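You operate a simulated robot arm through the tools that you are given. There is no shell and no other tool. Be economical: measure what you need, move in short steps, check, and stop when the job is done.

You run a simulated robot arm. Do the job below in one go: nothing can be reset, and whatever is moved stays where it is left.

JOB
Take the clear cup with a black foot and leave it on the purple table top. Then take the blue die and put it on the steel tray with green grips. Then take the white bag with a black clip on the yellow bench top and put it away on the cream bench top. Then put one of the corn rings from the brown bench top on the shelf under the yellow bench. Then take the red sponge and put it on the shelf under the white bench. Then put the jar with a blue lid on the shelf over the blue bench. Then take the flat white carton and leave it on the red bench top. Then take the black block on the black bench top and put it away on the shelf under the black bench. Then shut the white drawer under the plate. Then put one of the corn ropes from the shelf over the white bench on top of the steel plug with a blue knob. Then lift the vent flap of the dryer open. The order counts. Set down upright: clear cup with a black foot, white bag with a black clip, jar with a blue lid, black block.

Only the result counts: the job must be done as asked and must still hold three seconds after the hand-in. Knocking over, shifting, dropping, spilling or breaking anything else fails it. A push-on lid holds only when it is set on centred and level and pressed home; a screw cap is set on level and turned clockwise until tight.

ROBOT AND FRAMES
A 6-joint arm with a two-finger parallel gripper on a trunk, on a base that drives. Base frame: it is fixed to the floor where the robot stands at the start and does not move with it; the origin is under the middle of the robot, x ahead of it, y to its left, z up; the surface under the hand at the start is at about z = 90. Lengths are in cm, angles in rad, forces in N, time in s.
Its first joint turns from -2.897 to 2.897 rad. Places, roughly: black block (5x8x7 cm) [-280, 580, 90]; blue die (10x4x15 cm) [60, 10, 100]; clear cup with a black foot (6x6x7 cm) [70, 0, 90]; corn ring (3x3x2 cm) [-110, -150, 90]; corn ring (4x4x2 cm) [-110, -140, 90]; corn rope (8x3x3 cm) [80, -170, 140]; cream bench top [-130, 20, 90]; flat white carton [-275, 550, 100]; jar with a blue lid (8x8x10 cm) [-180, -80, 90]; purple table top [50, 430, 90]; red bench top [-200, 570, 90]; red sponge (7x10x5 cm) [-130, -140, 90]; shelf over the blue bench (208x17 cm) [-172, -22, 136]; shelf under the black bench [-280, 590, 30]; shelf under the white bench [50, -160, 30]; shelf under the yellow bench [50, 30, 30]; steel plug with a blue knob (7x7x9 cm) [50, -20, 90]; steel tray with green grips (26x15x3 cm) [70, -20, 90]; vent flap of the dryer [30, 560, 40]; white bag with a black clip (11x8x15 cm) [50, 50, 100]; white drawer under the plate [50, -230, 90]. Payload 3.91 kg.
The tool frame sits at the grasp point between the pads (the TCP): z along the fingers, y along the line on which they close. The tips reach 3 cm beyond it. Largest opening 11 cm; finger width 2, thickness 1; the body of the gripper, 4.8 by 11.2 cm, starts 5.5 cm behind the TCP.
Orientation is that of the tool frame in the base frame, as a unit quaternion [x, y, z, w]. With the fingers straight down and closing along the base's y, the tool's x points along the base's -x, its y along +y and its z along -z.

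CONTROLS
- The arm moves only by the tool arm_command. Its arguments are lists of equal length, an entry for each row: "slide": the shift along the tool's x, y, z in cm, a list of three; "rotation": the turn, a rotation vector about the tool's x, y, z in rad, a list of three; "hand": the finger opening in cm, from 0 to 11. In form: {"slide": [[x, y, z], ...], "rotation": [[ax, ay, az], ...], "hand": [hand, ...]}. A call has 1 to 12 rows; each row shifts and turns the commanded pose from where the row before left it, along the tool's axes as they then stand. A row lasts 0.2 s, in which the tool goes at most 5 cm and 0.15 rad; a call with a longer step from one row to the next is refused whole, and so is a gripper value outside its range. A pose out of reach is approached as far as the arm can. The call stops where the force on the tool passes 40 N (or 10 N more than at its start, if that is more) or the arm is blocked; 0.2 s more then pass. The fingers move at their own pace (about 15.3 cm/s each) and stop on an object; they squeeze with about 31 N. The grip force told is the motor's: it shows also when the fingers shut on nothing. Time passes only in rows, and 0.2 s behind the last, so rows that do not move let the fingers close. The reply holds the time, the measured pose of the TCP, the force on the tool along the base axes, the opening and the grip force, in the units named above and with some noise, with the torque about the TCP (base axes, N m) and any sound that the robot's microphone picked up, and new pictures: "views" is both (left out), scene, wrist or none.
- Cameras (640 x 400 px; columns grow to the right, rows downward): "scene" is now at [21.21, 22.98, 135.28]; the picture's right is [-0.04, -1.00, 0.00], its down [-0.71, 0.03, -0.70] and it looks along [0.70, -0.03, -0.71] (base axes); focal length 232 px, centre (320, 200). "wrist" rides on the gripper at [7.2, 1.7, -10.3] in the tool frame; the picture's right is [-0.23, 0.97, 0.00], its down [-0.76, -0.18, -0.62] and it looks along [-0.61, -0.14, 0.78] (tool axes); focal length 222 px, centre (320, 200). There is no depth. A picture from a camera that has moved, and an enlarged one, comes with that camera's place and axes in the base frame and with its lens.
- base_move(legs): drives the robot by 1 to 6 legs, each [ahead, turn to the left] in cm and rad, along the robot's own axes; the way and the turn of a leg run together, so that a leg with both is an arc; at most 150 cm and 3.142 rad a leg. The arm and the cameras ride along, it lands a little off, and it stops where it bumps. It gives what a move gives, and a new picture of the scene camera.
- pan_tilt(pan, tilt): turns the head with the scene camera to pan (to the left, within 2.094 rad either way) and tilt (down, from -0.506 to 1.204), counted from straight ahead of the robot. It gives what a move gives, and a new picture of the scene camera.
- close_up(camera, box): a new picture of the part [left, top, right, bottom] of that camera's present view, enlarged. The clock stands still meanwhile.
- hand_in(): hands the job in; it is judged then, once.

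Go step by step. Nothing tells you exact positions but the pictures and the camera data: compare them with the known pose of the tool, close in by small moves and look again before you grip or let go. The budget is 525 turns and 360 pictures, counting those below and the enlarged ones. Unless the task says otherwise, let go and move clear before handing in.

The tools are called after "Emit:" as name(argument=value, ...) on one line, values as JSON. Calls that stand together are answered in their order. arm_command: Moves the arm, as the interface text tells. Its arguments: {"type":"object","properties":{"slide":{"type":"array","items":{"type":"array","items":{"type":"number"}}},"rotation":{"type":"array","items":{"type":"array","items":{"type":"number"}}},"hand":{"type":"array","items":{"type":"number"}},"views":{"type":"string","enum":["both","scene","wrist","none"]}},"required":["slide","rotation","hand"]} The other tools are called the same way: base_move (legs) drives the base; pan_tilt (pan, tilt) turns the head that bears the scene camera; close_up (camera, box) takes an enlarged picture of a part of a camera's view; hand_in () hands the job in.

At the start:

```text
clock: 0.0
position: [62.25, 14.68, 116.29]
tcp_rot: [0.0, 1.0, 0.0, 0.0]
force: [-0.5, -0.7, -0.9]
torque: [0.01, -0.01, -0.01]
opening: 10.99
finger_force: 0.2
robot x, y, heading: [-0.1, -0.3, -0.001]
head pan, tilt: [-0.042, 0.794]
```

scene: 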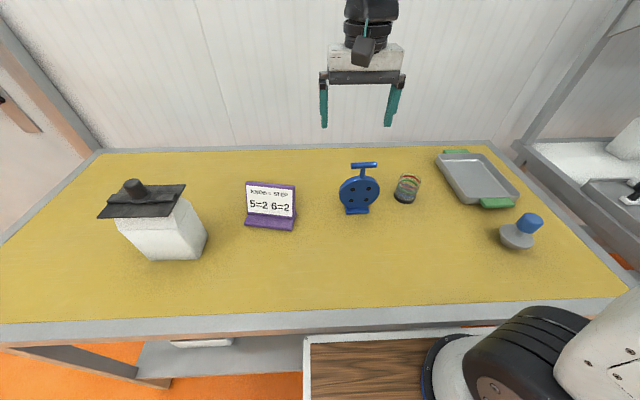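
wrist: 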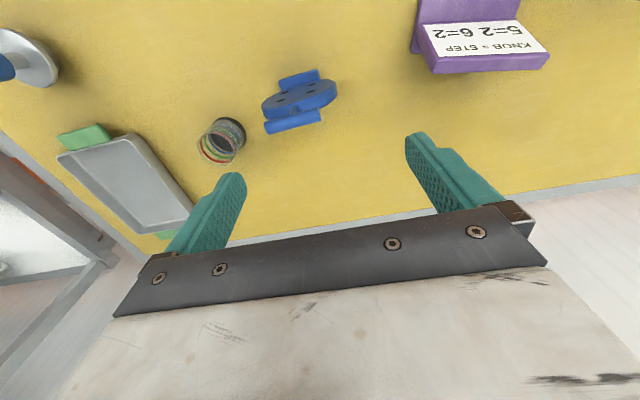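

I see the yellow bench with the bag, a sign, the blue die, the cup, the tray and the plug. I'll enlarge the cup and die, and the sign, before planning the first grasp.

Emit:
close_up(camera="scene", box=[320, 140, 560, 290])

Emit:
close_up(camera="scene", box=[80, 160, 320, 310])

Emit:
close_up(camera="wrist", box=[160, 50, 360, 175])

```text
2.67 times, centred on (440, 215) of scene
camera zoom: at [21.21, 22.98, 135.28], right [-0.04, -1.0, 0.0], down [-0.71, 0.03, -0.7], along [0.7, -0.03, -0.71], focal length 617 px, centre (0, 160)
```

zoom: 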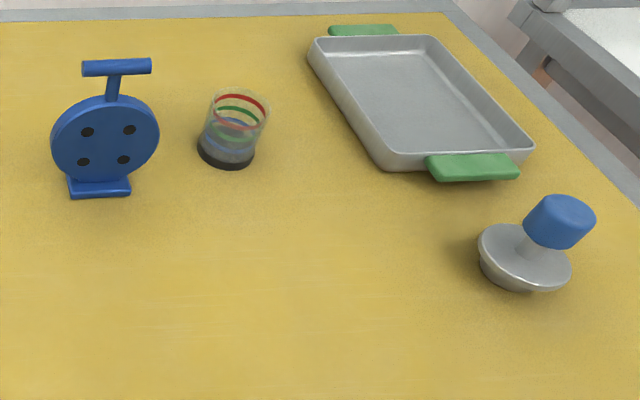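

```text
2.67 times, centred on (200, 235) of scene
camera zoom: at [21.21, 22.98, 135.28], right [-0.04, -1.0, 0.0], down [-0.71, 0.03, -0.7], along [0.7, -0.03, -0.71], focal length 617 px, centre (640, 107)
```

zoom: 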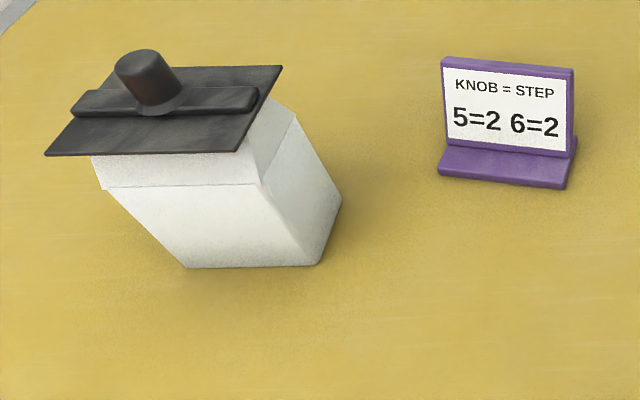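

```text
3.20 times, centred on (260, 112) of wrist
camera zoom: at [55.03, 16.26, 126.7], right [0.23, 0.97, 0.0], down [0.76, -0.18, 0.62], along [0.61, -0.14, -0.78], focal length 711 px, centre (512, 480)
```

zoom: 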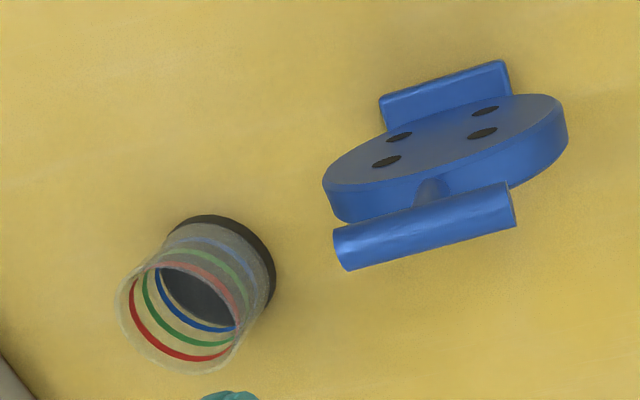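

The cup stands near (65.7, -2.2) and the die near (62, 11.5). I'll move over the cup at height and look with the wrist camera.

Emit:
arm_command(slide=[[-0.9, -4.3, 0], [-0.9, -4.3, 0], [-0.9, -4.3, 0], [-0.8, -4.0, 0], [0, 0, 4], [0, 0, 0]], rotation=[[0, 0, 0], [0, 0, 0], [0, 0, 0], [0, 0, 0], [0, 0, 0], [0, 0, 0]], hand=[9, 9, 9, 9, 9, 9])

```text
clock: 1.4
position: [66.05, -2.24, 112.1]
tcp_rot: [0.0, 1.0, 0.001, 0.001]
force: [-0.7, -0.4, 0.0]
torque: [0.01, 0.02, 0.0]
opening: 8.98
finger_force: 0.1
robot x, y, heading: [-0.14, 0.3, -0.002]
head pan, tilt: [-0.042, 0.794]
camera scene: at [21.21, 22.98, 135.28], right [-0.04, -1.0, 0.0], down [-0.71, 0.03, -0.7], along [0.7, -0.03, -0.71], focal length 232 px, centre (320, 200)
camera wrist: at [58.72, -0.59, 122.56], right [0.23, 0.97, 0.0], down [0.76, -0.18, 0.62], along [0.61, -0.14, -0.78], focal length 222 px, centre (320, 200)
```

scene: 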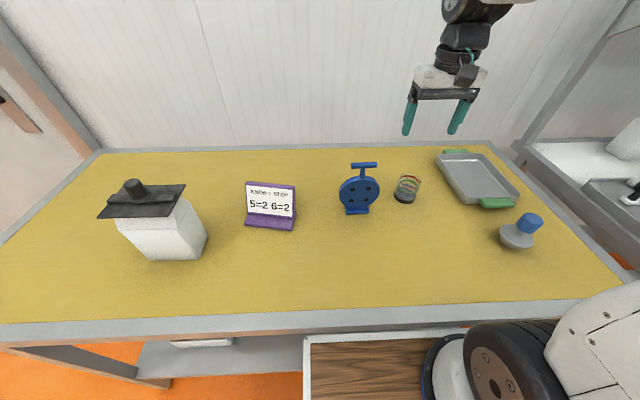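
wrist: 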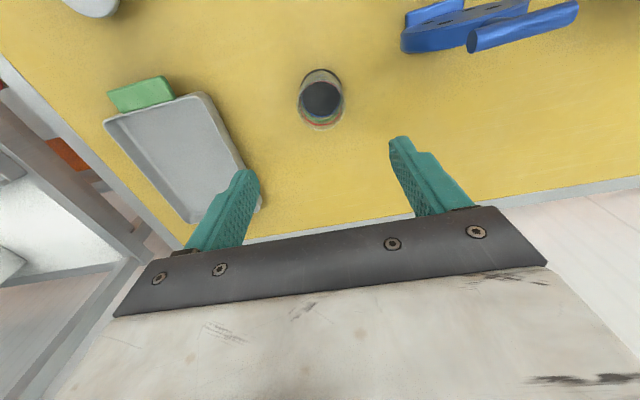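

The cup is centred between the fingers at about (66.4, -2.2). I go straight down and close.

Emit:
arm_command(slide=[[-0.3, 0, 4.5], [0, 0, 4.5], [0, 0, 4.5], [0, 0, 4.1], [0, 0, 0]], rotation=[[0, 0, 0], [0, 0, 0], [0, 0, 0], [0, 0, 0], [0, 0, 0]], hand=[9, 9, 9, 9, 9])

```text
clock: 2.6
position: [66.37, -2.23, 94.03]
tcp_rot: [-0.001, 1.0, 0.001, 0.0]
force: [0.4, 0.3, 0.4]
torque: [0.0, -0.01, 0.01]
opening: 9.0
finger_force: 0.0
robot x, y, heading: [0.0, 0.16, -0.002]
head pan, tilt: [-0.042, 0.794]
camera scene: at [21.2, 22.98, 135.28], right [-0.04, -1.0, 0.0], down [-0.71, 0.03, -0.7], along [0.7, -0.03, -0.71], focal length 232 px, centre (320, 200)
camera wrist: at [59.02, -0.5, 104.55], right [0.23, 0.97, 0.0], down [0.76, -0.18, 0.62], along [0.61, -0.14, -0.78], focal length 222 px, centre (320, 200)
```

scene: 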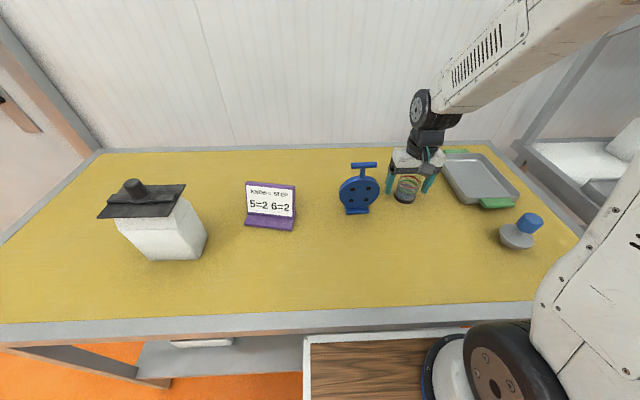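
wrist: 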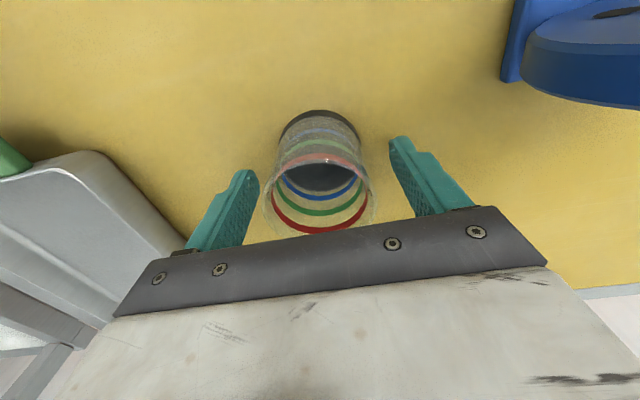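

The cup sits about 0.7 cm nearer than the TCP, so I shift back by that, close, and lift slightly to check.

Emit:
arm_command(slide=[[0.7, 0.3, 0], [0, 0, 0], [0, 0, 0], [0, 0, 0]], rotation=[[0, 0, 0], [0, 0, 0], [0, 0, 0], [0, 0, 0]], hand=[9, 5, 5, 5], views="wrist")

```text
clock: 3.6
position: [65.54, -1.98, 94.49]
tcp_rot: [0.0, 1.0, 0.0, 0.0]
force: [0.0, 0.2, 2.5]
torque: [-0.05, -0.05, -0.01]
opening: 5.46
finger_force: 30.8
robot x, y, heading: [-0.31, 0.03, -0.001]
head pan, tilt: [-0.042, 0.794]
camera wrist: at [58.35, -0.35, 104.82], right [0.23, 0.97, 0.0], down [0.76, -0.18, 0.62], along [0.61, -0.14, -0.78], focal length 222 px, centre (320, 200)
```

wrist: 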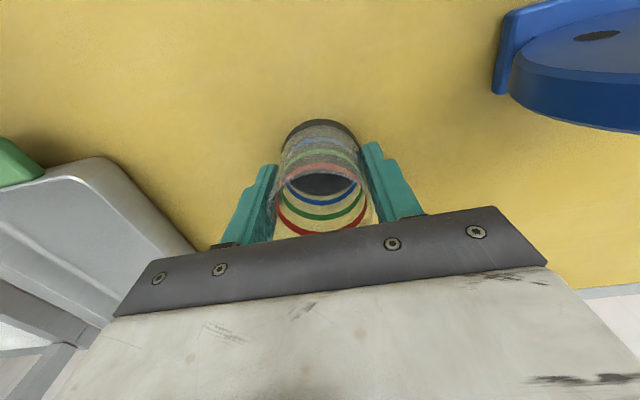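

The grip holds at 5.5 cm. I lift the cup straight up and will then look around for a driving way.

Emit:
arm_command(slide=[[0, 0, -2], [0, 0, -4.5], [0, 0, -4.5], [0, 0, -4.5], [0, 0, -4.5], [0, 0, 0]], rotation=[[0, 0, 0], [0, 0, 0], [0, 0, 0], [0, 0, 0], [0, 0, 0], [0, 0, 0]], hand=[5, 5, 5, 5, 5, 5])

Emit:
pan_tilt(pan=1.57, tilt=0.4)

```text
clock: 5.0
position: [65.43, -2.24, 114.51]
tcp_rot: [0.0, 1.0, 0.0, 0.0]
force: [1.0, 0.4, 0.4]
torque: [0.0, -0.01, -0.04]
opening: 5.5
finger_force: 31.2
robot x, y, heading: [0.09, -0.23, 0.005]
head pan, tilt: [-0.042, 0.794]
camera scene: at [21.21, 22.98, 135.28], right [-0.04, -1.0, 0.0], down [-0.71, 0.03, -0.7], along [0.7, -0.03, -0.71], focal length 232 px, centre (320, 200)
camera wrist: at [58.11, -0.49, 124.92], right [0.23, 0.97, 0.0], down [0.76, -0.18, 0.62], along [0.61, -0.14, -0.78], focal length 222 px, centre (320, 200)
```

scene: 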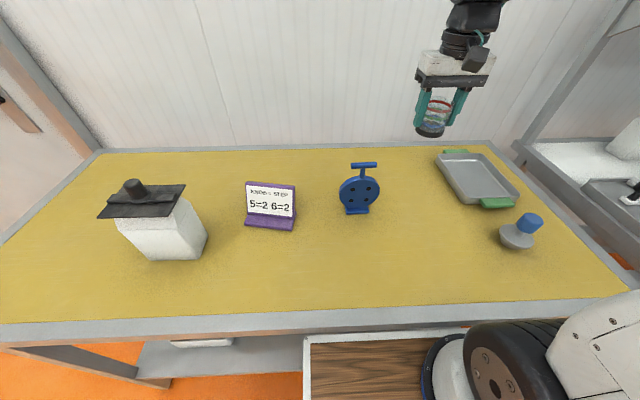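
wrist: 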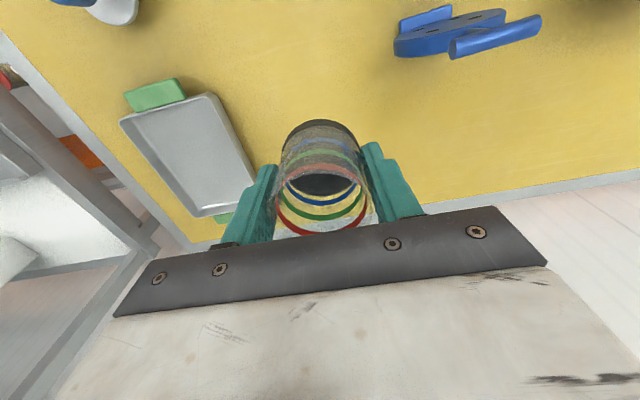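

```text
clock: 6.7
position: [65.37, -2.11, 114.36]
tcp_rot: [0.0, 1.0, 0.001, 0.0]
force: [0.2, 0.4, -0.1]
torque: [0.0, 0.04, -0.01]
opening: 5.47
finger_force: 31.0
robot x, y, heading: [0.08, -0.15, -0.0]
head pan, tilt: [1.571, 0.4]
camera scene: at [13.13, 32.57, 138.74], right [1.0, 0.0, 0.0], down [0.0, -0.39, -0.92], along [0.0, 0.92, -0.39], focal length 232 px, centre (320, 200)
```

scene: 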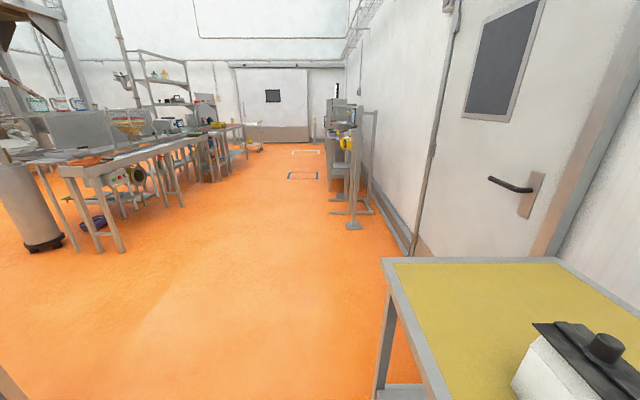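

The lane toward +y is clear along x≈0. I raise the arm above the bag, then back off slightly, turn left and drive toward the purple table.

Emit:
arm_command(slide=[[0, 0, -4.5], [0, 0, -4.5], [0, 0, -3], [0, 0, 0]], rotation=[[0, 0, 0], [0, 0, 0], [0, 0, 0], [0, 0, 0]], hand=[5, 5, 5, 5], views="none")

Emit:
base_move(legs=[[-15, 0], [0, 1.571], [100, 0]])

Emit:
pan_tilt(pan=0, tilt=0.4)

```text
clock: 7.7
position: [65.63, -2.12, 126.64]
tcp_rot: [0.0, 1.0, 0.0, 0.0]
force: [0.3, -0.1, 0.5]
torque: [0.03, 0.01, 0.0]
opening: 5.5
finger_force: 31.2
robot x, y, heading: [0.22, -0.08, -0.001]
head pan, tilt: [1.571, 0.4]
```

```text
clock: 17.6
position: [-15.69, 163.77, 126.53]
tcp_rot: [0.715, -0.699, 0.0, 0.0]
force: [-0.6, -0.4, 0.0]
torque: [0.0, 0.0, -0.03]
opening: 5.48
finger_force: 30.6
robot x, y, heading: [-16.71, 98.04, 1.595]
head pan, tilt: [1.571, 0.4]
camera scene: at [-49.56, 110.26, 138.74], right [-0.02, 1.0, 0.0], down [0.39, 0.01, -0.92], along [-0.92, -0.02, -0.39], focal length 232 px, centre (320, 200)
```

scene: 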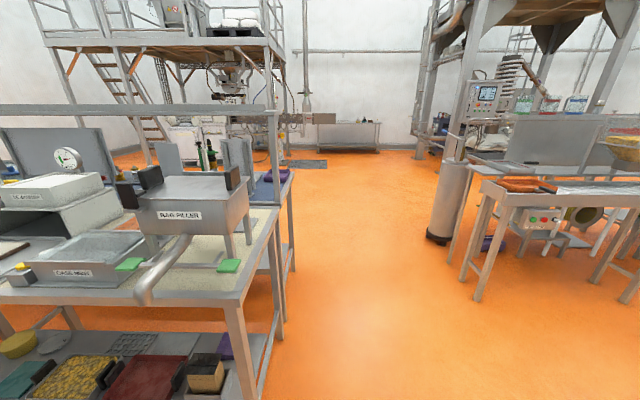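

```text
clock: 19.2
position: [-15.74, 163.71, 126.61]
tcp_rot: [0.714, -0.7, 0.0, 0.0]
force: [0.4, 1.7, -0.8]
torque: [0.0, -0.06, -0.03]
opening: 5.49
finger_force: 30.7
robot x, y, heading: [-16.51, 97.82, 1.595]
head pan, tilt: [0.0, 0.4]
camera scene: at [-40.49, 119.71, 138.74], right [1.0, 0.02, 0.0], down [0.01, -0.39, -0.92], along [-0.02, 0.92, -0.39], focal length 232 px, centre (320, 200)
```

scene: 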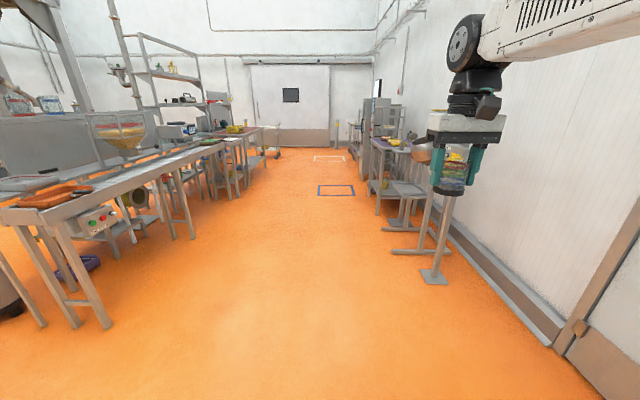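

The purple table is on the right side further ahead. I drive on, then look at it.

Emit:
base_move(legs=[[150, 0], [80, 0]])

Emit:
pan_tilt(pan=-0.7, tilt=0.5)

```text
clock: 30.7
position: [-22.29, 396.79, 126.56]
tcp_rot: [0.72, -0.694, 0.001, 0.001]
force: [0.6, 0.5, 0.1]
torque: [0.02, 0.01, -0.02]
opening: 5.47
finger_force: 31.0
robot x, y, heading: [-22.26, 331.23, 1.603]
head pan, tilt: [0.0, 0.4]
camera scene: at [-46.32, 352.46, 138.74], right [1.0, 0.04, 0.0], down [0.01, -0.39, -0.92], along [-0.03, 0.92, -0.39], focal length 232 px, centre (320, 200)
```

scene: 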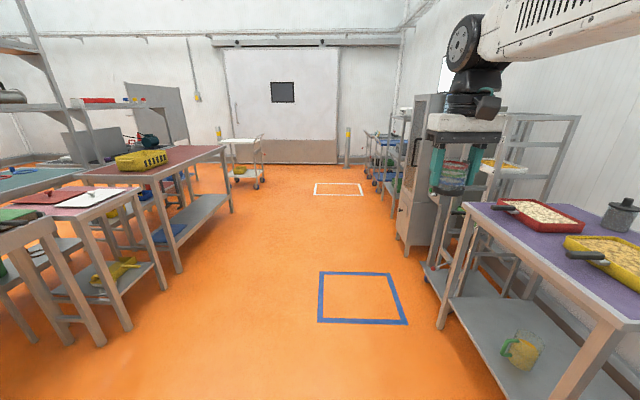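

```text
clock: 31.8
position: [-22.34, 396.82, 126.68]
tcp_rot: [0.72, -0.694, 0.0, -0.001]
force: [0.3, 0.1, -1.0]
torque: [0.02, 0.01, 0.02]
opening: 5.43
finger_force: 30.9
robot x, y, heading: [-22.38, 331.21, 1.607]
head pan, tilt: [-0.7, 0.499]
camera scene: at [-40.38, 350.37, 137.83], right [0.79, -0.62, 0.0], down [-0.29, -0.38, -0.88], along [0.54, 0.69, -0.48], focal length 232 px, centre (320, 200)
```

scene: 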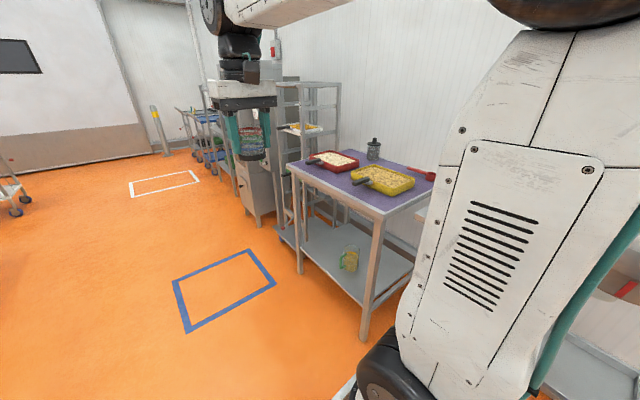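

The purple table spans about y 395–466 with its front edge at x≈25. I drive level with it and turn to face it.

Emit:
base_move(legs=[[108, 0], [0, -1.605]])

Emit:
pan_tilt(pan=0, tilt=0.8)

```text
clock: 41.3
position: [38.63, 438.66, 126.72]
tcp_rot: [-0.006, 1.0, 0.001, 0.0]
force: [-1.0, 0.7, -0.7]
torque: [0.03, 0.03, 0.0]
opening: 5.45
finger_force: 30.6
robot x, y, heading: [-26.93, 440.15, 0.006]
head pan, tilt: [-0.7, 0.499]
camera scene: at [-7.16, 457.75, 137.83], right [-0.64, -0.77, 0.0], down [-0.37, 0.3, -0.88], along [0.68, -0.56, -0.48], focal length 232 px, centre (320, 200)
```

scene: 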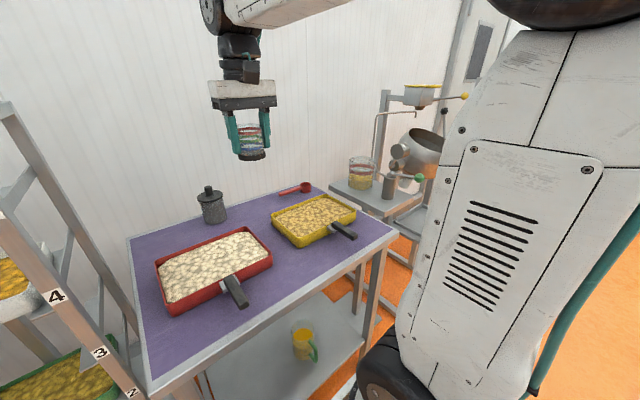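

```text
clock: 42.4
position: [38.59, 438.61, 126.62]
tcp_rot: [-0.007, 1.0, 0.0, 0.0]
force: [-0.8, 0.2, -0.4]
torque: [-0.03, -0.01, -0.02]
opening: 5.44
finger_force: 30.6
robot x, y, heading: [-27.3, 439.57, 0.014]
head pan, tilt: [0.0, 0.799]
camera scene: at [-6.12, 463.62, 135.23], right [0.01, -1.0, 0.0], down [-0.72, -0.01, -0.7], along [0.7, 0.01, -0.72], focal length 232 px, centre (320, 200)
```

scene: 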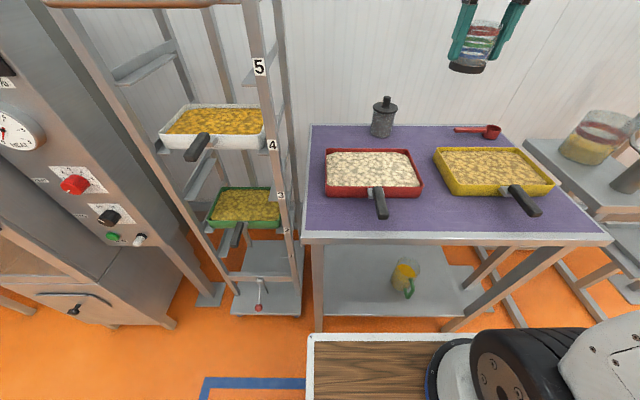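

The front strip between the two tray handles is free around (35, 431). I move the cup over there and lower most of the way.

Emit:
arm_command(slide=[[1.8, -3.8, 0], [1.8, -3.8, 0], [0, 0, 4.5], [0, 0, 4.5], [0, 0, 4.5], [0, 0, 4.5], [0, 0, 4.5], [0, 0, 0]], rotation=[[0, 0, 0], [0, 0, 0], [0, 0, 0], [0, 0, 0], [0, 0, 0], [0, 0, 0], [0, 0, 0], [0, 0, 0]], hand=[5, 5, 5, 5, 5, 5, 5, 5])

```text
clock: 44.1
position: [35.2, 430.89, 104.58]
tcp_rot: [-0.006, 1.0, 0.0, 0.0]
force: [0.1, 0.5, 0.0]
torque: [0.0, 0.02, 0.01]
opening: 5.44
finger_force: 30.4
robot x, y, heading: [-26.93, 440.04, 0.015]
head pan, tilt: [0.0, 0.799]
camera scene: at [-6.12, 463.62, 135.23], right [0.01, -1.0, 0.0], down [-0.72, -0.01, -0.7], along [0.7, 0.01, -0.72], focal length 232 px, centre (320, 200)
camera wrist: at [28.03, 432.4, 114.93], right [0.22, 0.98, 0.0], down [0.76, -0.17, 0.62], along [0.61, -0.13, -0.78], focal length 222 px, centre (320, 200)
```

scene: 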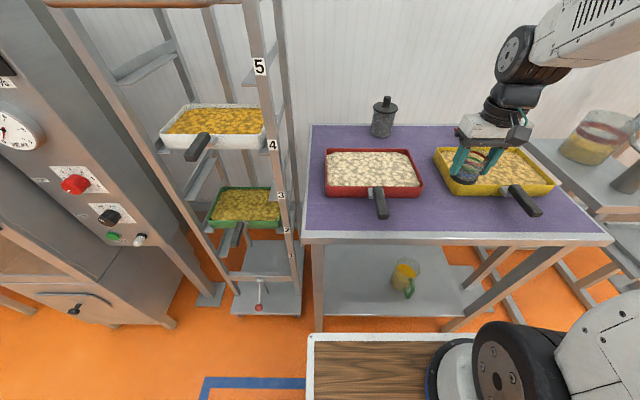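
wrist: 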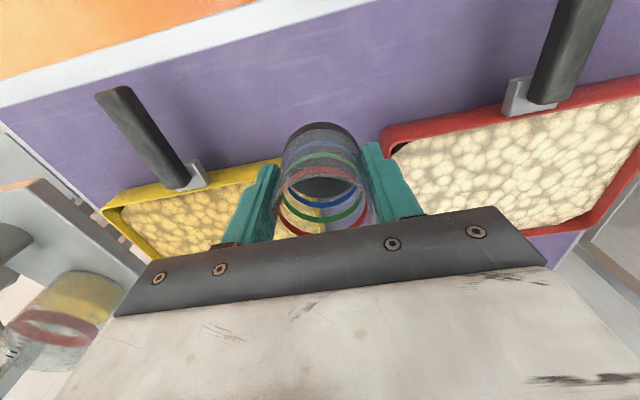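

The trays begin at x≈39, so I pull back 1.5 cm and lower to just above the table.

Emit:
arm_command(slide=[[1.5, 0, 0], [0, 0, 4.5], [0, 0, 3.5], [0, 0, 0.8], [0, 0, 0]], rotation=[[0, 0, 0], [0, 0, 0], [0, 0, 0], [0, 0, 0], [0, 0, 0]], hand=[5, 5, 5, 5, 5])

```text
clock: 45.4
position: [33.37, 431.04, 95.29]
tcp_rot: [-0.007, 1.0, 0.0, 0.0]
force: [-0.3, -0.2, -0.8]
torque: [0.01, -0.01, 0.01]
opening: 5.46
finger_force: 30.8
robot x, y, heading: [-26.88, 439.98, 0.015]
head pan, tilt: [0.0, 0.799]
camera scene: at [-6.12, 463.62, 135.23], right [0.01, -1.0, 0.0], down [-0.72, -0.01, -0.7], along [0.7, 0.01, -0.72], focal length 232 px, centre (320, 200)
camera wrist: at [26.26, 432.61, 105.71], right [0.22, 0.98, 0.0], down [0.76, -0.17, 0.62], along [0.61, -0.13, -0.78], focal length 222 px, centre (320, 200)
```

scene: 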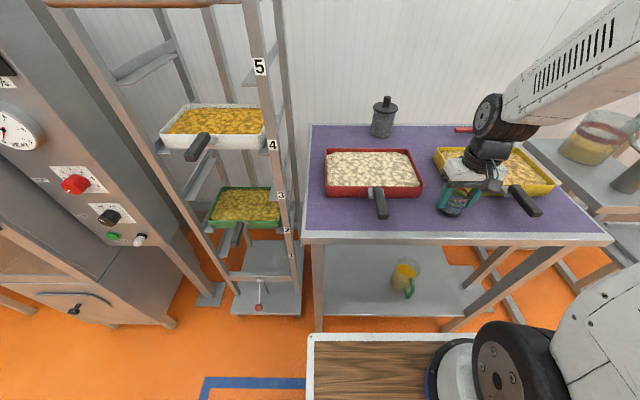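
wrist: 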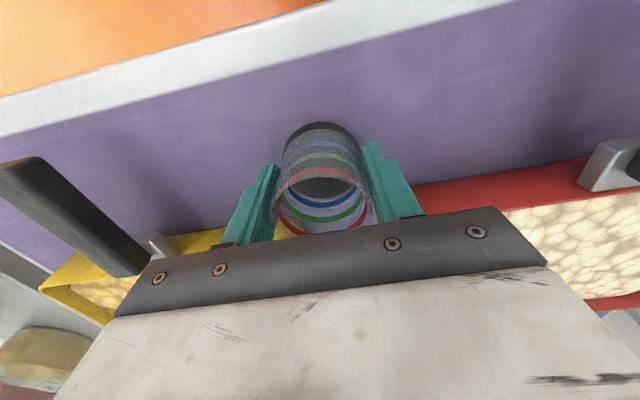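

No contact yet; I creep down in small steps to feel the table.

Emit:
arm_command(slide=[[0, 0, 0.3], [0, 0, 0.3], [0, 0, 0.3], [0, 0, 0]], rotation=[[0, 0, 0], [0, 0, 0], [0, 0, 0], [0, 0, 0]], hand=[5, 5, 5, 5], views="none")

```text
clock: 46.4
position: [33.57, 431.04, 94.52]
tcp_rot: [-0.006, 1.0, 0.0, 0.0]
force: [0.3, -0.2, -1.4]
torque: [0.0, -0.01, 0.0]
opening: 5.47
finger_force: 30.8
robot x, y, heading: [-26.46, 439.89, 0.01]
head pan, tilt: [0.0, 0.799]
```

Emit:
arm_command(slide=[[0, 0, 0.2], [0, 0, 0.2], [0, 0, 0.2], [0, 0, 0]], rotation=[[0, 0, 0], [0, 0, 0], [0, 0, 0], [0, 0, 0]], hand=[5, 5, 5, 5], views="none")

```text
clock: 46.9
position: [33.7, 430.92, 94.32]
tcp_rot: [-0.006, 1.0, -0.001, 0.004]
force: [-3.8, 0.1, 16.6]
torque: [0.0, 0.01, 0.0]
opening: 5.45
finger_force: 31.0
robot x, y, heading: [-27.03, 440.23, 0.012]
head pan, tilt: [0.0, 0.799]
stopped in row 2: the force on the tool passed its limit at 46 N (the readings are from after the stop); the commanded pose is now the measured one
```

Contact at 94.3. I open gently, and then rise clear.

Emit:
arm_command(slide=[[0, 0, -0.1], [0, 0, 0], [0, 0, 0], [0, 0, -4], [0, 0, -4.5], [0, 0, -4.5], [0, 0, -4.5], [0, 0, 0]], rotation=[[0, 0, 0], [0, 0, 0], [0, 0, 0], [0, 0, 0], [0, 0, 0], [0, 0, 0], [0, 0, 0], [0, 0, 0]], hand=[6.5, 8.5, 8.5, 8.5, 8.5, 8.5, 8.5, 8.5])

```text
clock: 48.7
position: [33.39, 431.35, 111.89]
tcp_rot: [-0.007, 1.0, -0.001, 0.001]
force: [-0.1, 0.0, 0.8]
torque: [0.02, 0.0, -0.01]
opening: 8.51
finger_force: 0.1
robot x, y, heading: [-26.86, 440.01, 0.012]
head pan, tilt: [0.0, 0.799]
camera scene: at [-6.13, 463.63, 135.23], right [0.01, -1.0, 0.0], down [-0.72, -0.01, -0.7], along [0.7, 0.01, -0.72], focal length 232 px, centre (320, 200)
camera wrist: at [26.13, 432.94, 122.26], right [0.22, 0.98, 0.0], down [0.76, -0.17, 0.63], along [0.61, -0.13, -0.78], focal length 222 px, centre (320, 200)
```

scene: 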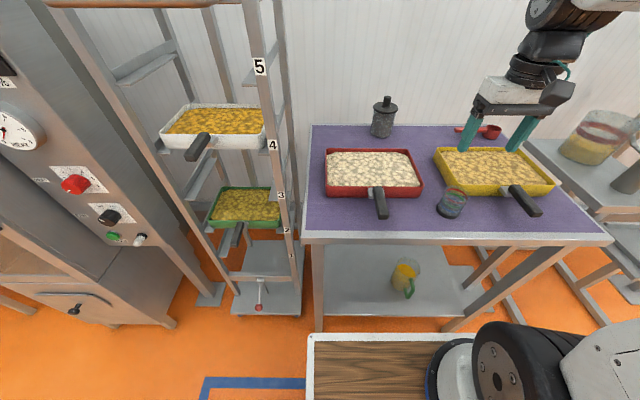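
wrist: 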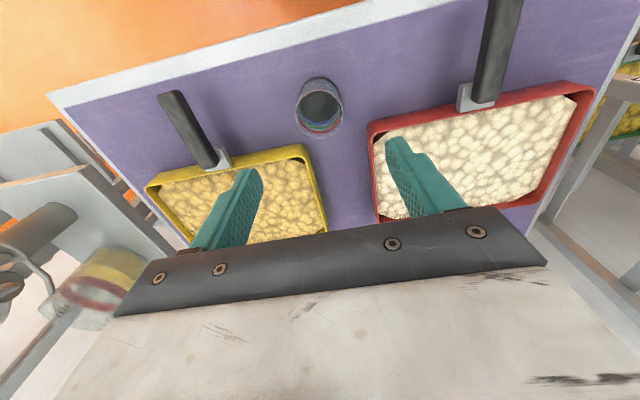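

The cup stands upright on the purple table. I raise the arm and drive back to the yellow bench for the blue die.

Emit:
arm_command(slide=[[0, 0, -4.5], [0, 0, -4.5], [0, 0, -4.5], [0, 0, -4.5], [0, 0, 0]], rotation=[[0, 0, 0], [0, 0, 0], [0, 0, 0], [0, 0, 0], [0, 0, 0]], hand=[8, 8, 8, 8, 8], views="none")

Emit:
base_move(legs=[[0, -1.533], [150, 0], [150, 0]])

```text
clock: 49.9
position: [33.37, 431.09, 130.12]
tcp_rot: [-0.006, 1.0, 0.0, 0.0]
force: [0.0, -0.3, 0.3]
torque: [0.01, -0.01, 0.02]
opening: 8.01
finger_force: 0.1
robot x, y, heading: [-26.98, 440.01, 0.015]
head pan, tilt: [0.0, 0.799]
```

```text
clock: 68.6
position: [-57.34, 73.42, 130.06]
tcp_rot: [0.73, 0.684, -0.002, 0.002]
force: [-1.1, 0.0, 0.2]
torque: [0.01, 0.02, -0.02]
opening: 7.97
finger_force: 0.1
robot x, y, heading: [-43.87, 133.07, -1.639]
head pan, tilt: [0.0, 0.799]
camera scene: at [-21.55, 110.34, 135.23], right [-1.0, 0.07, 0.0], down [0.05, 0.72, -0.7], along [-0.05, -0.7, -0.72], focal length 232 px, centre (320, 200)
```

scene: 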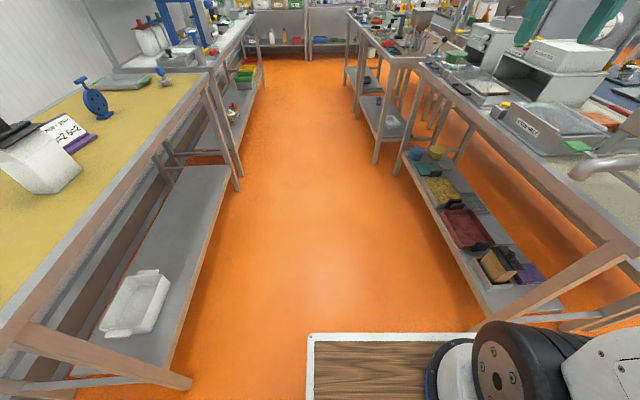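

The turn landed a bit off; I'm at (-44, 133). I correct toward (0, 3) and then turn to face the bench.

Emit:
base_move(legs=[[0, 0.4], [70, 0]])

```text
clock: 73.6
position: [-8.66, 8.54, 129.96]
tcp_rot: [0.573, 0.82, 0.0, 0.001]
force: [0.4, 0.2, 0.2]
torque: [0.0, 0.0, 0.04]
opening: 7.98
finger_force: 0.0
robot x, y, heading: [-20.55, 68.61, -1.217]
head pan, tilt: [0.0, 0.799]
camera scene: at [9.09, 56.71, 135.23], right [-0.94, -0.34, 0.0], down [-0.25, 0.67, -0.7], along [0.24, -0.65, -0.72], focal length 232 px, centre (320, 200)
```

scene: 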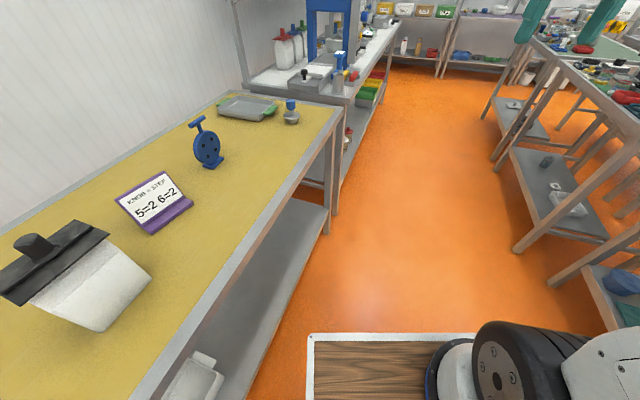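

Emit:
base_move(legs=[[58, 0], [0, 1.217]])

Emit:
pan_tilt(pan=-0.3, tilt=0.8)

```text
clock: 77.7
position: [17.64, -43.96, 130.01]
tcp_rot: [0.528, 0.849, -0.001, 0.002]
force: [1.0, 0.0, 0.3]
torque: [-0.02, 0.02, 0.0]
opening: 8.01
finger_force: 0.1
robot x, y, heading: [-0.42, 14.1, -1.115]
head pan, tilt: [0.0, 0.799]
stopped in leg 2: the robot was blocked; the commanded pose is now the measured one
camera scene: at [29.96, 5.67, 135.23], right [-0.9, -0.44, 0.0], down [-0.32, 0.64, -0.7], along [0.31, -0.63, -0.72], focal length 232 px, centre (320, 200)
```

scene: 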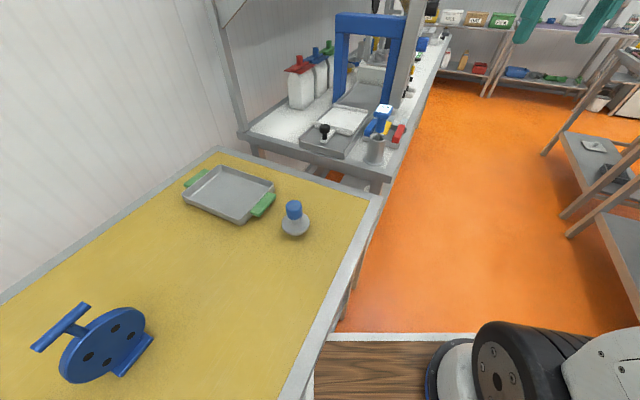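

```text
clock: 78.5
position: [17.55, -43.99, 130.06]
tcp_rot: [0.528, 0.849, -0.001, 0.001]
force: [0.5, -0.8, 0.1]
torque: [0.05, 0.01, 0.02]
opening: 8.0
finger_force: 0.1
robot x, y, heading: [-0.38, 14.48, -1.111]
head pan, tilt: [-0.3, 0.799]
camera scene: at [27.67, 4.94, 135.23], right [-0.99, -0.16, 0.0], down [-0.11, 0.71, -0.7], along [0.11, -0.69, -0.72], focal length 232 px, centre (320, 200)
```

scene: 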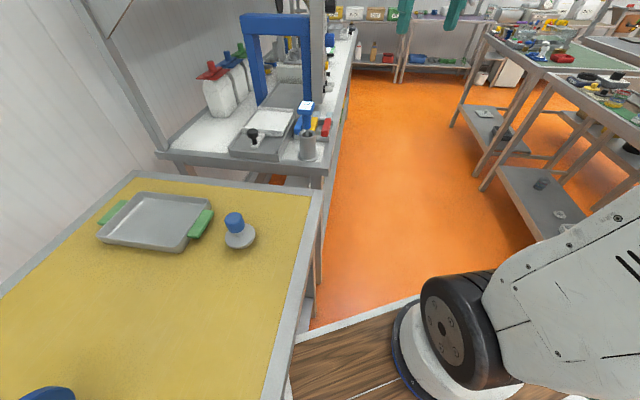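

The base corner touched the bench while turning. I back off, gain clearance from the bench, then turn fully.

Emit:
base_move(legs=[[-25, 0], [0, -0.7], [30, 0], [0, 1.81]])

```text
clock: 88.1
position: [41.0, -4.52, 130.15]
tcp_rot: [0.026, 1.0, 0.0, 0.002]
force: [0.1, 0.3, 0.3]
torque: [-0.01, -0.01, -0.01]
opening: 8.0
finger_force: 0.0
robot x, y, heading: [-18.94, 8.34, -0.056]
head pan, tilt: [-0.3, 0.799]
camera scene: at [3.09, 27.97, 135.23], right [-0.35, -0.94, 0.0], down [-0.67, 0.25, -0.7], along [0.65, -0.24, -0.72], focal length 232 px, centre (320, 200)
```

scene: 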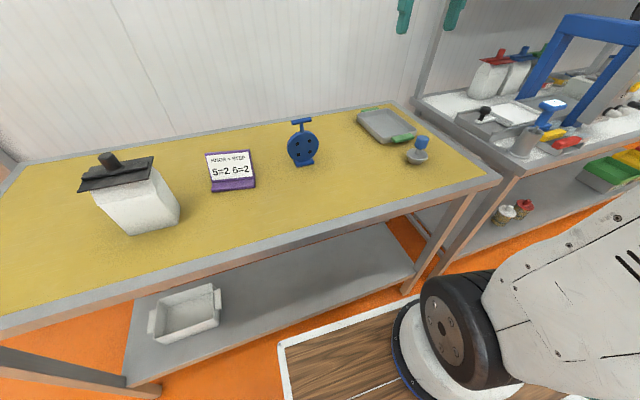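

Emit:
base_move(legs=[[16, 0.04]])

Emit:
pan_tilt(pan=-0.3, tilt=0.85)

```text
clock: 89.5
position: [57.62, -2.59, 129.97]
tcp_rot: [0.005, 1.0, 0.0, 0.001]
force: [1.0, 0.2, -0.1]
torque: [0.03, 0.01, -0.03]
opening: 8.01
finger_force: 0.0
robot x, y, heading: [-2.57, 7.55, -0.013]
head pan, tilt: [-0.3, 0.799]
camera scene: at [18.43, 28.3, 135.23], right [-0.31, -0.95, 0.0], down [-0.68, 0.22, -0.7], along [0.66, -0.22, -0.72], focal length 232 px, centre (320, 200)
```

scene: 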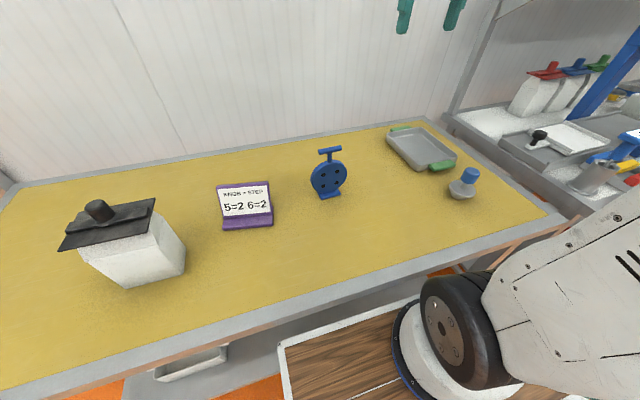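

```text
clock: 90.1
position: [57.54, -2.72, 129.98]
tcp_rot: [0.004, 1.0, 0.0, 0.001]
force: [0.6, -0.5, -0.9]
torque: [0.01, -0.01, -0.01]
opening: 8.01
finger_force: 0.0
robot x, y, heading: [-2.58, 7.76, -0.015]
head pan, tilt: [-0.3, 0.85]
camera scene: at [18.19, 28.38, 134.83], right [-0.31, -0.95, 0.0], down [-0.71, 0.23, -0.66], along [0.63, -0.2, -0.75], focal length 232 px, centre (320, 200)
```

scene: 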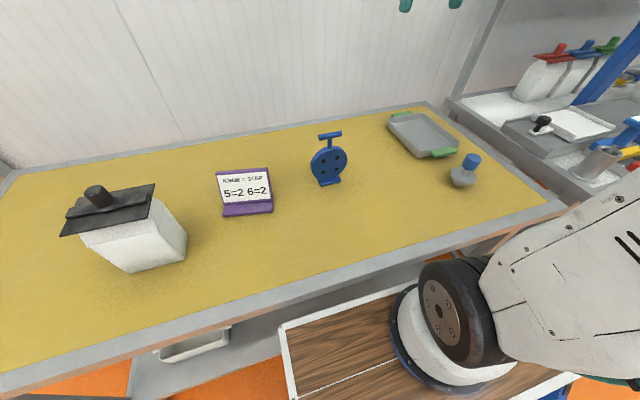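

I'm placed well. The die's T-bar is centred near (61.8, 12.0), along y, top at about 105. I move above it and turn the gripper so that it closes along x.

Emit:
arm_command(slide=[[-1.1, 3.7, 0], [-1.1, 3.7, 0], [-1.1, 3.7, 0], [-1.1, 3.6, 0], [0, 0, 3], [0, 0, 3], [0, 0, 3], [0, 0, 3]], rotation=[[0, 0, 0], [0, 0, 0], [0, 0, 0], [0, 0, 0], [0, 0, 0.15], [0, 0, 0.15], [0, 0, 0.15], [0, 0, 0.15]], hand=[6, 6, 6, 6, 6, 6, 6, 6], views="none")

Emit:
arm_command(slide=[[0, 0, 0], [0, 0, 0], [0, 0, 0], [0, 0, 0], [0, 0, 0], [0, 0, 0], [0, 0, 0], [0, 0, 0]], rotation=[[0, 0, 0.15], [0, 0, 0.15], [0, 0, 0.15], [0, 0, 0.15], [0, 0, 0.15], [0, 0, 0.15], [0, 0, 0.06], [0, 0, 0]], hand=[6, 6, 6, 6, 6, 6, 6, 6])

```text
clock: 91.9
position: [61.83, 11.88, 117.89]
tcp_rot: [0.301, 0.954, 0.0, 0.002]
force: [-0.7, 0.0, -0.9]
torque: [-0.02, -0.03, 0.0]
opening: 5.99
finger_force: 0.0
robot x, y, heading: [-3.01, 7.46, -0.014]
head pan, tilt: [-0.3, 0.85]
```

```text
clock: 93.7
position: [62.18, 11.91, 118.08]
tcp_rot: [0.706, 0.708, 0.0, 0.002]
force: [0.1, -0.6, -0.2]
torque: [-0.03, 0.03, 0.02]
opening: 6.01
finger_force: 0.2
robot x, y, heading: [-2.64, 7.57, -0.017]
head pan, tilt: [-0.3, 0.85]
camera scene: at [18.19, 28.38, 134.83], right [-0.31, -0.95, 0.0], down [-0.71, 0.23, -0.66], along [0.63, -0.2, -0.75], focal length 232 px, centre (320, 200)
camera wrist: at [63.79, 19.2, 128.44], right [0.97, -0.23, 0.0], down [-0.18, -0.76, 0.62], along [-0.14, -0.61, -0.78], focal length 222 px, centre (320, 200)
```

scene: 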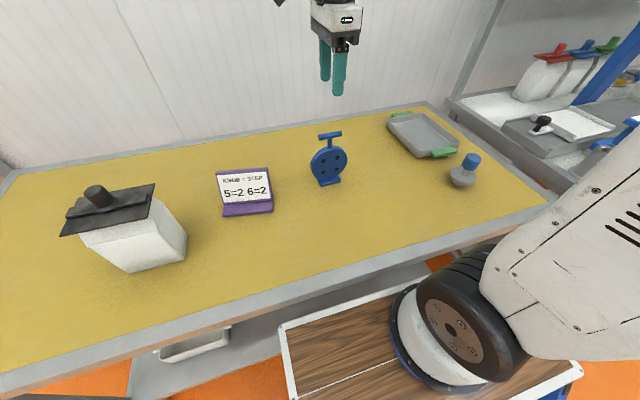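
wrist: 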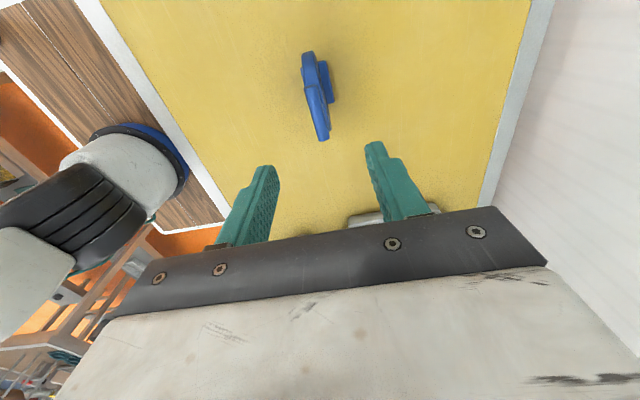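

Emit:
close_up(camera="wrist", box=[240, 30, 400, 130])

Emit:
close_up(camera="scene", box=[280, 110, 440, 210])

```text
4.00 times, centred on (320, 80) of wrist
camera zoom: at [63.79, 19.2, 128.44], right [0.97, -0.23, 0.0], down [-0.18, -0.76, 0.62], along [-0.14, -0.61, -0.78], focal length 888 px, centre (320, 680)
```

zoom: 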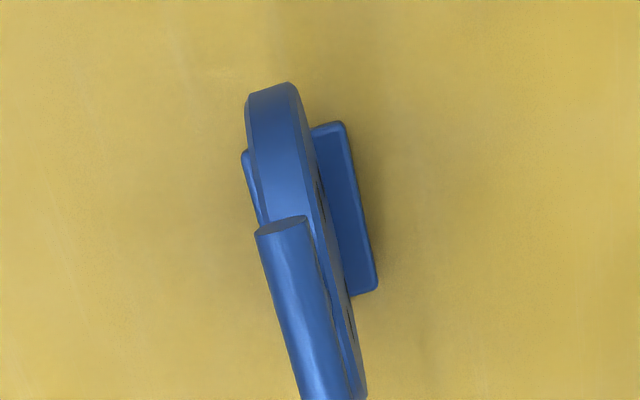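

```text
4.00 times, centred on (360, 160) of scene
camera zoom: at [18.19, 28.38, 134.83], right [-0.31, -0.95, 0.0], down [-0.71, 0.23, -0.66], along [0.63, -0.2, -0.75], focal length 926 px, centre (160, 360)
```

zoom: 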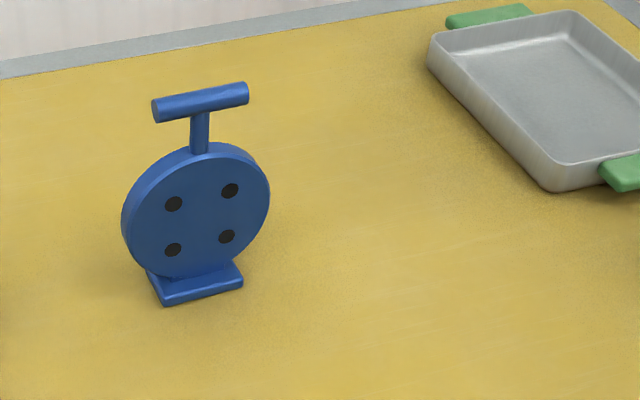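

The bar is along y at x≈61.8. I descend so that the tips end just below the bar and close on it.

Emit:
arm_command(slide=[[0, -0.4, 4], [0, 0, 4], [0, 0, 3], [0, 0, 2.1], [0, 0, 0], [0, 0, 0], [0, 0, 0]], rotation=[[0, 0, 0], [0, 0, 0], [0, 0, 0], [0, 0, 0], [0, 0, 0], [0, 0, 0], [0, 0, 0]], hand=[6, 6, 6, 6, 6, 1, 1])

```text
clock: 95.3
position: [61.69, 12.15, 105.0]
tcp_rot: [0.706, 0.708, 0.001, 0.001]
force: [1.3, -1.8, 0.4]
torque: [0.09, -0.05, 0.0]
opening: 1.38
finger_force: 31.1
robot x, y, heading: [-2.47, 7.96, -0.015]
head pan, tilt: [-0.3, 0.85]
camera scene: at [18.2, 28.38, 134.83], right [-0.31, -0.95, 0.0], down [-0.71, 0.23, -0.66], along [0.63, -0.2, -0.75], focal length 232 px, centre (320, 200)
camera wrist: at [63.39, 19.39, 115.43], right [0.97, -0.23, 0.0], down [-0.18, -0.76, 0.62], along [-0.14, -0.61, -0.78], focal length 222 px, centre (320, 200)
```

scene: 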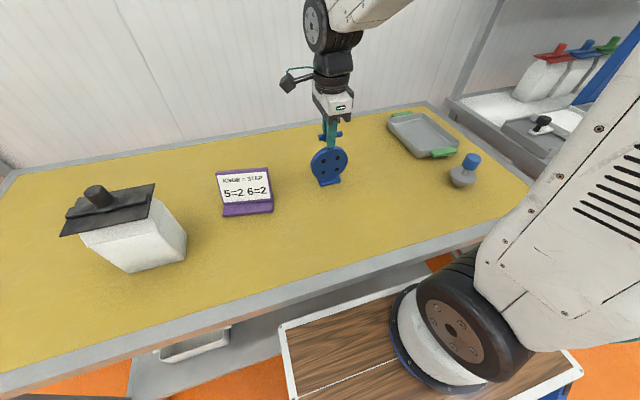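
wrist: 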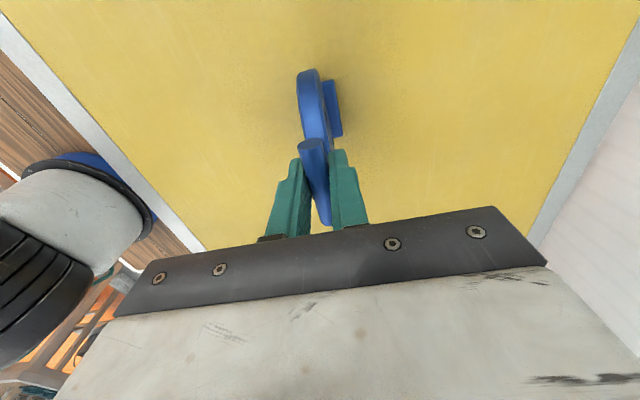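

The bar is held (1.4 cm). I lift and carry the die over the tray's centre near (71.5, -24).

Emit:
arm_command(slide=[[0, 0, -3], [0, 0, -4], [0, 0, -4], [-4, 1.1, 0], [-4, 1.1, 0], [-4, 1.1, 0], [-4, 1.1, 0], [-4, 1.1, 0], [-4, 1.1, 0], [-4, 1.1, 0], [-4, 1.1, 0], [-4, 1.0, 0]], rotation=[[0, 0, 0], [0, 0, 0], [0, 0, 0], [0, 0, 0], [0, 0, 0], [0, 0, 0], [0, 0, 0], [0, 0, 0], [0, 0, 0], [0, 0, 0], [0, 0, 0], [0, 0, 0]], hand=[1, 1, 1, 1, 1, 1, 1, 1, 1, 1, 1, 1])

Emit:
close_up(camera="scene", box=[340, 30, 500, 210])

```text
clock: 97.9
position: [71.65, -23.75, 116.11]
tcp_rot: [0.706, 0.708, 0.001, 0.002]
force: [0.0, 0.7, -4.5]
torque: [0.01, 0.05, -0.01]
opening: 1.35
finger_force: 30.9
robot x, y, heading: [-2.55, 7.68, -0.01]
head pan, tilt: [-0.3, 0.85]
camera scene: at [18.18, 28.4, 134.83], right [-0.31, -0.95, 0.0], down [-0.71, 0.23, -0.66], along [0.63, -0.2, -0.75], focal length 232 px, centre (320, 200)
camera wrist: at [73.39, -16.62, 126.43], right [0.97, -0.23, 0.0], down [-0.18, -0.76, 0.62], along [-0.14, -0.61, -0.78], focal length 222 px, centre (320, 200)
```

scene: 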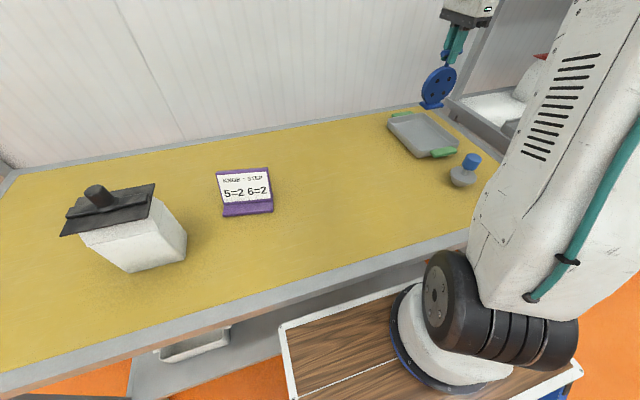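
wrist: 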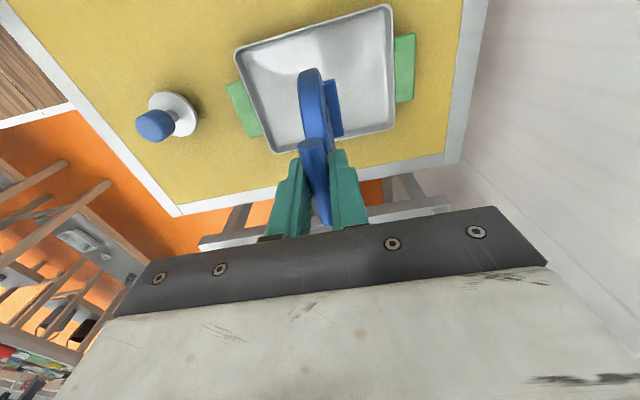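

```text
2.22 times, centred on (420, 120) of scene
camera zoom: at [18.18, 28.4, 134.83], right [-0.31, -0.95, 0.0], down [-0.71, 0.23, -0.66], along [0.63, -0.2, -0.75], focal length 514 px, centre (98, 378)
```

zoom: 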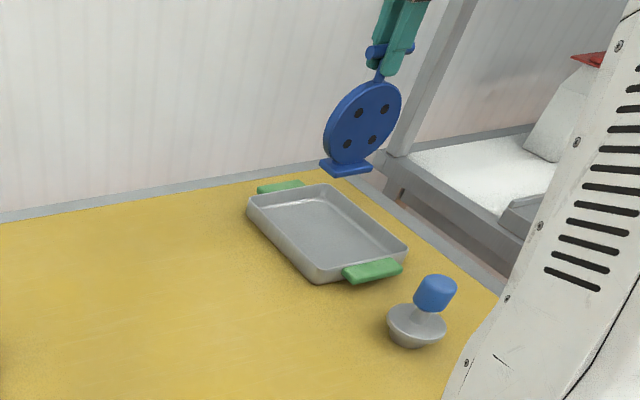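

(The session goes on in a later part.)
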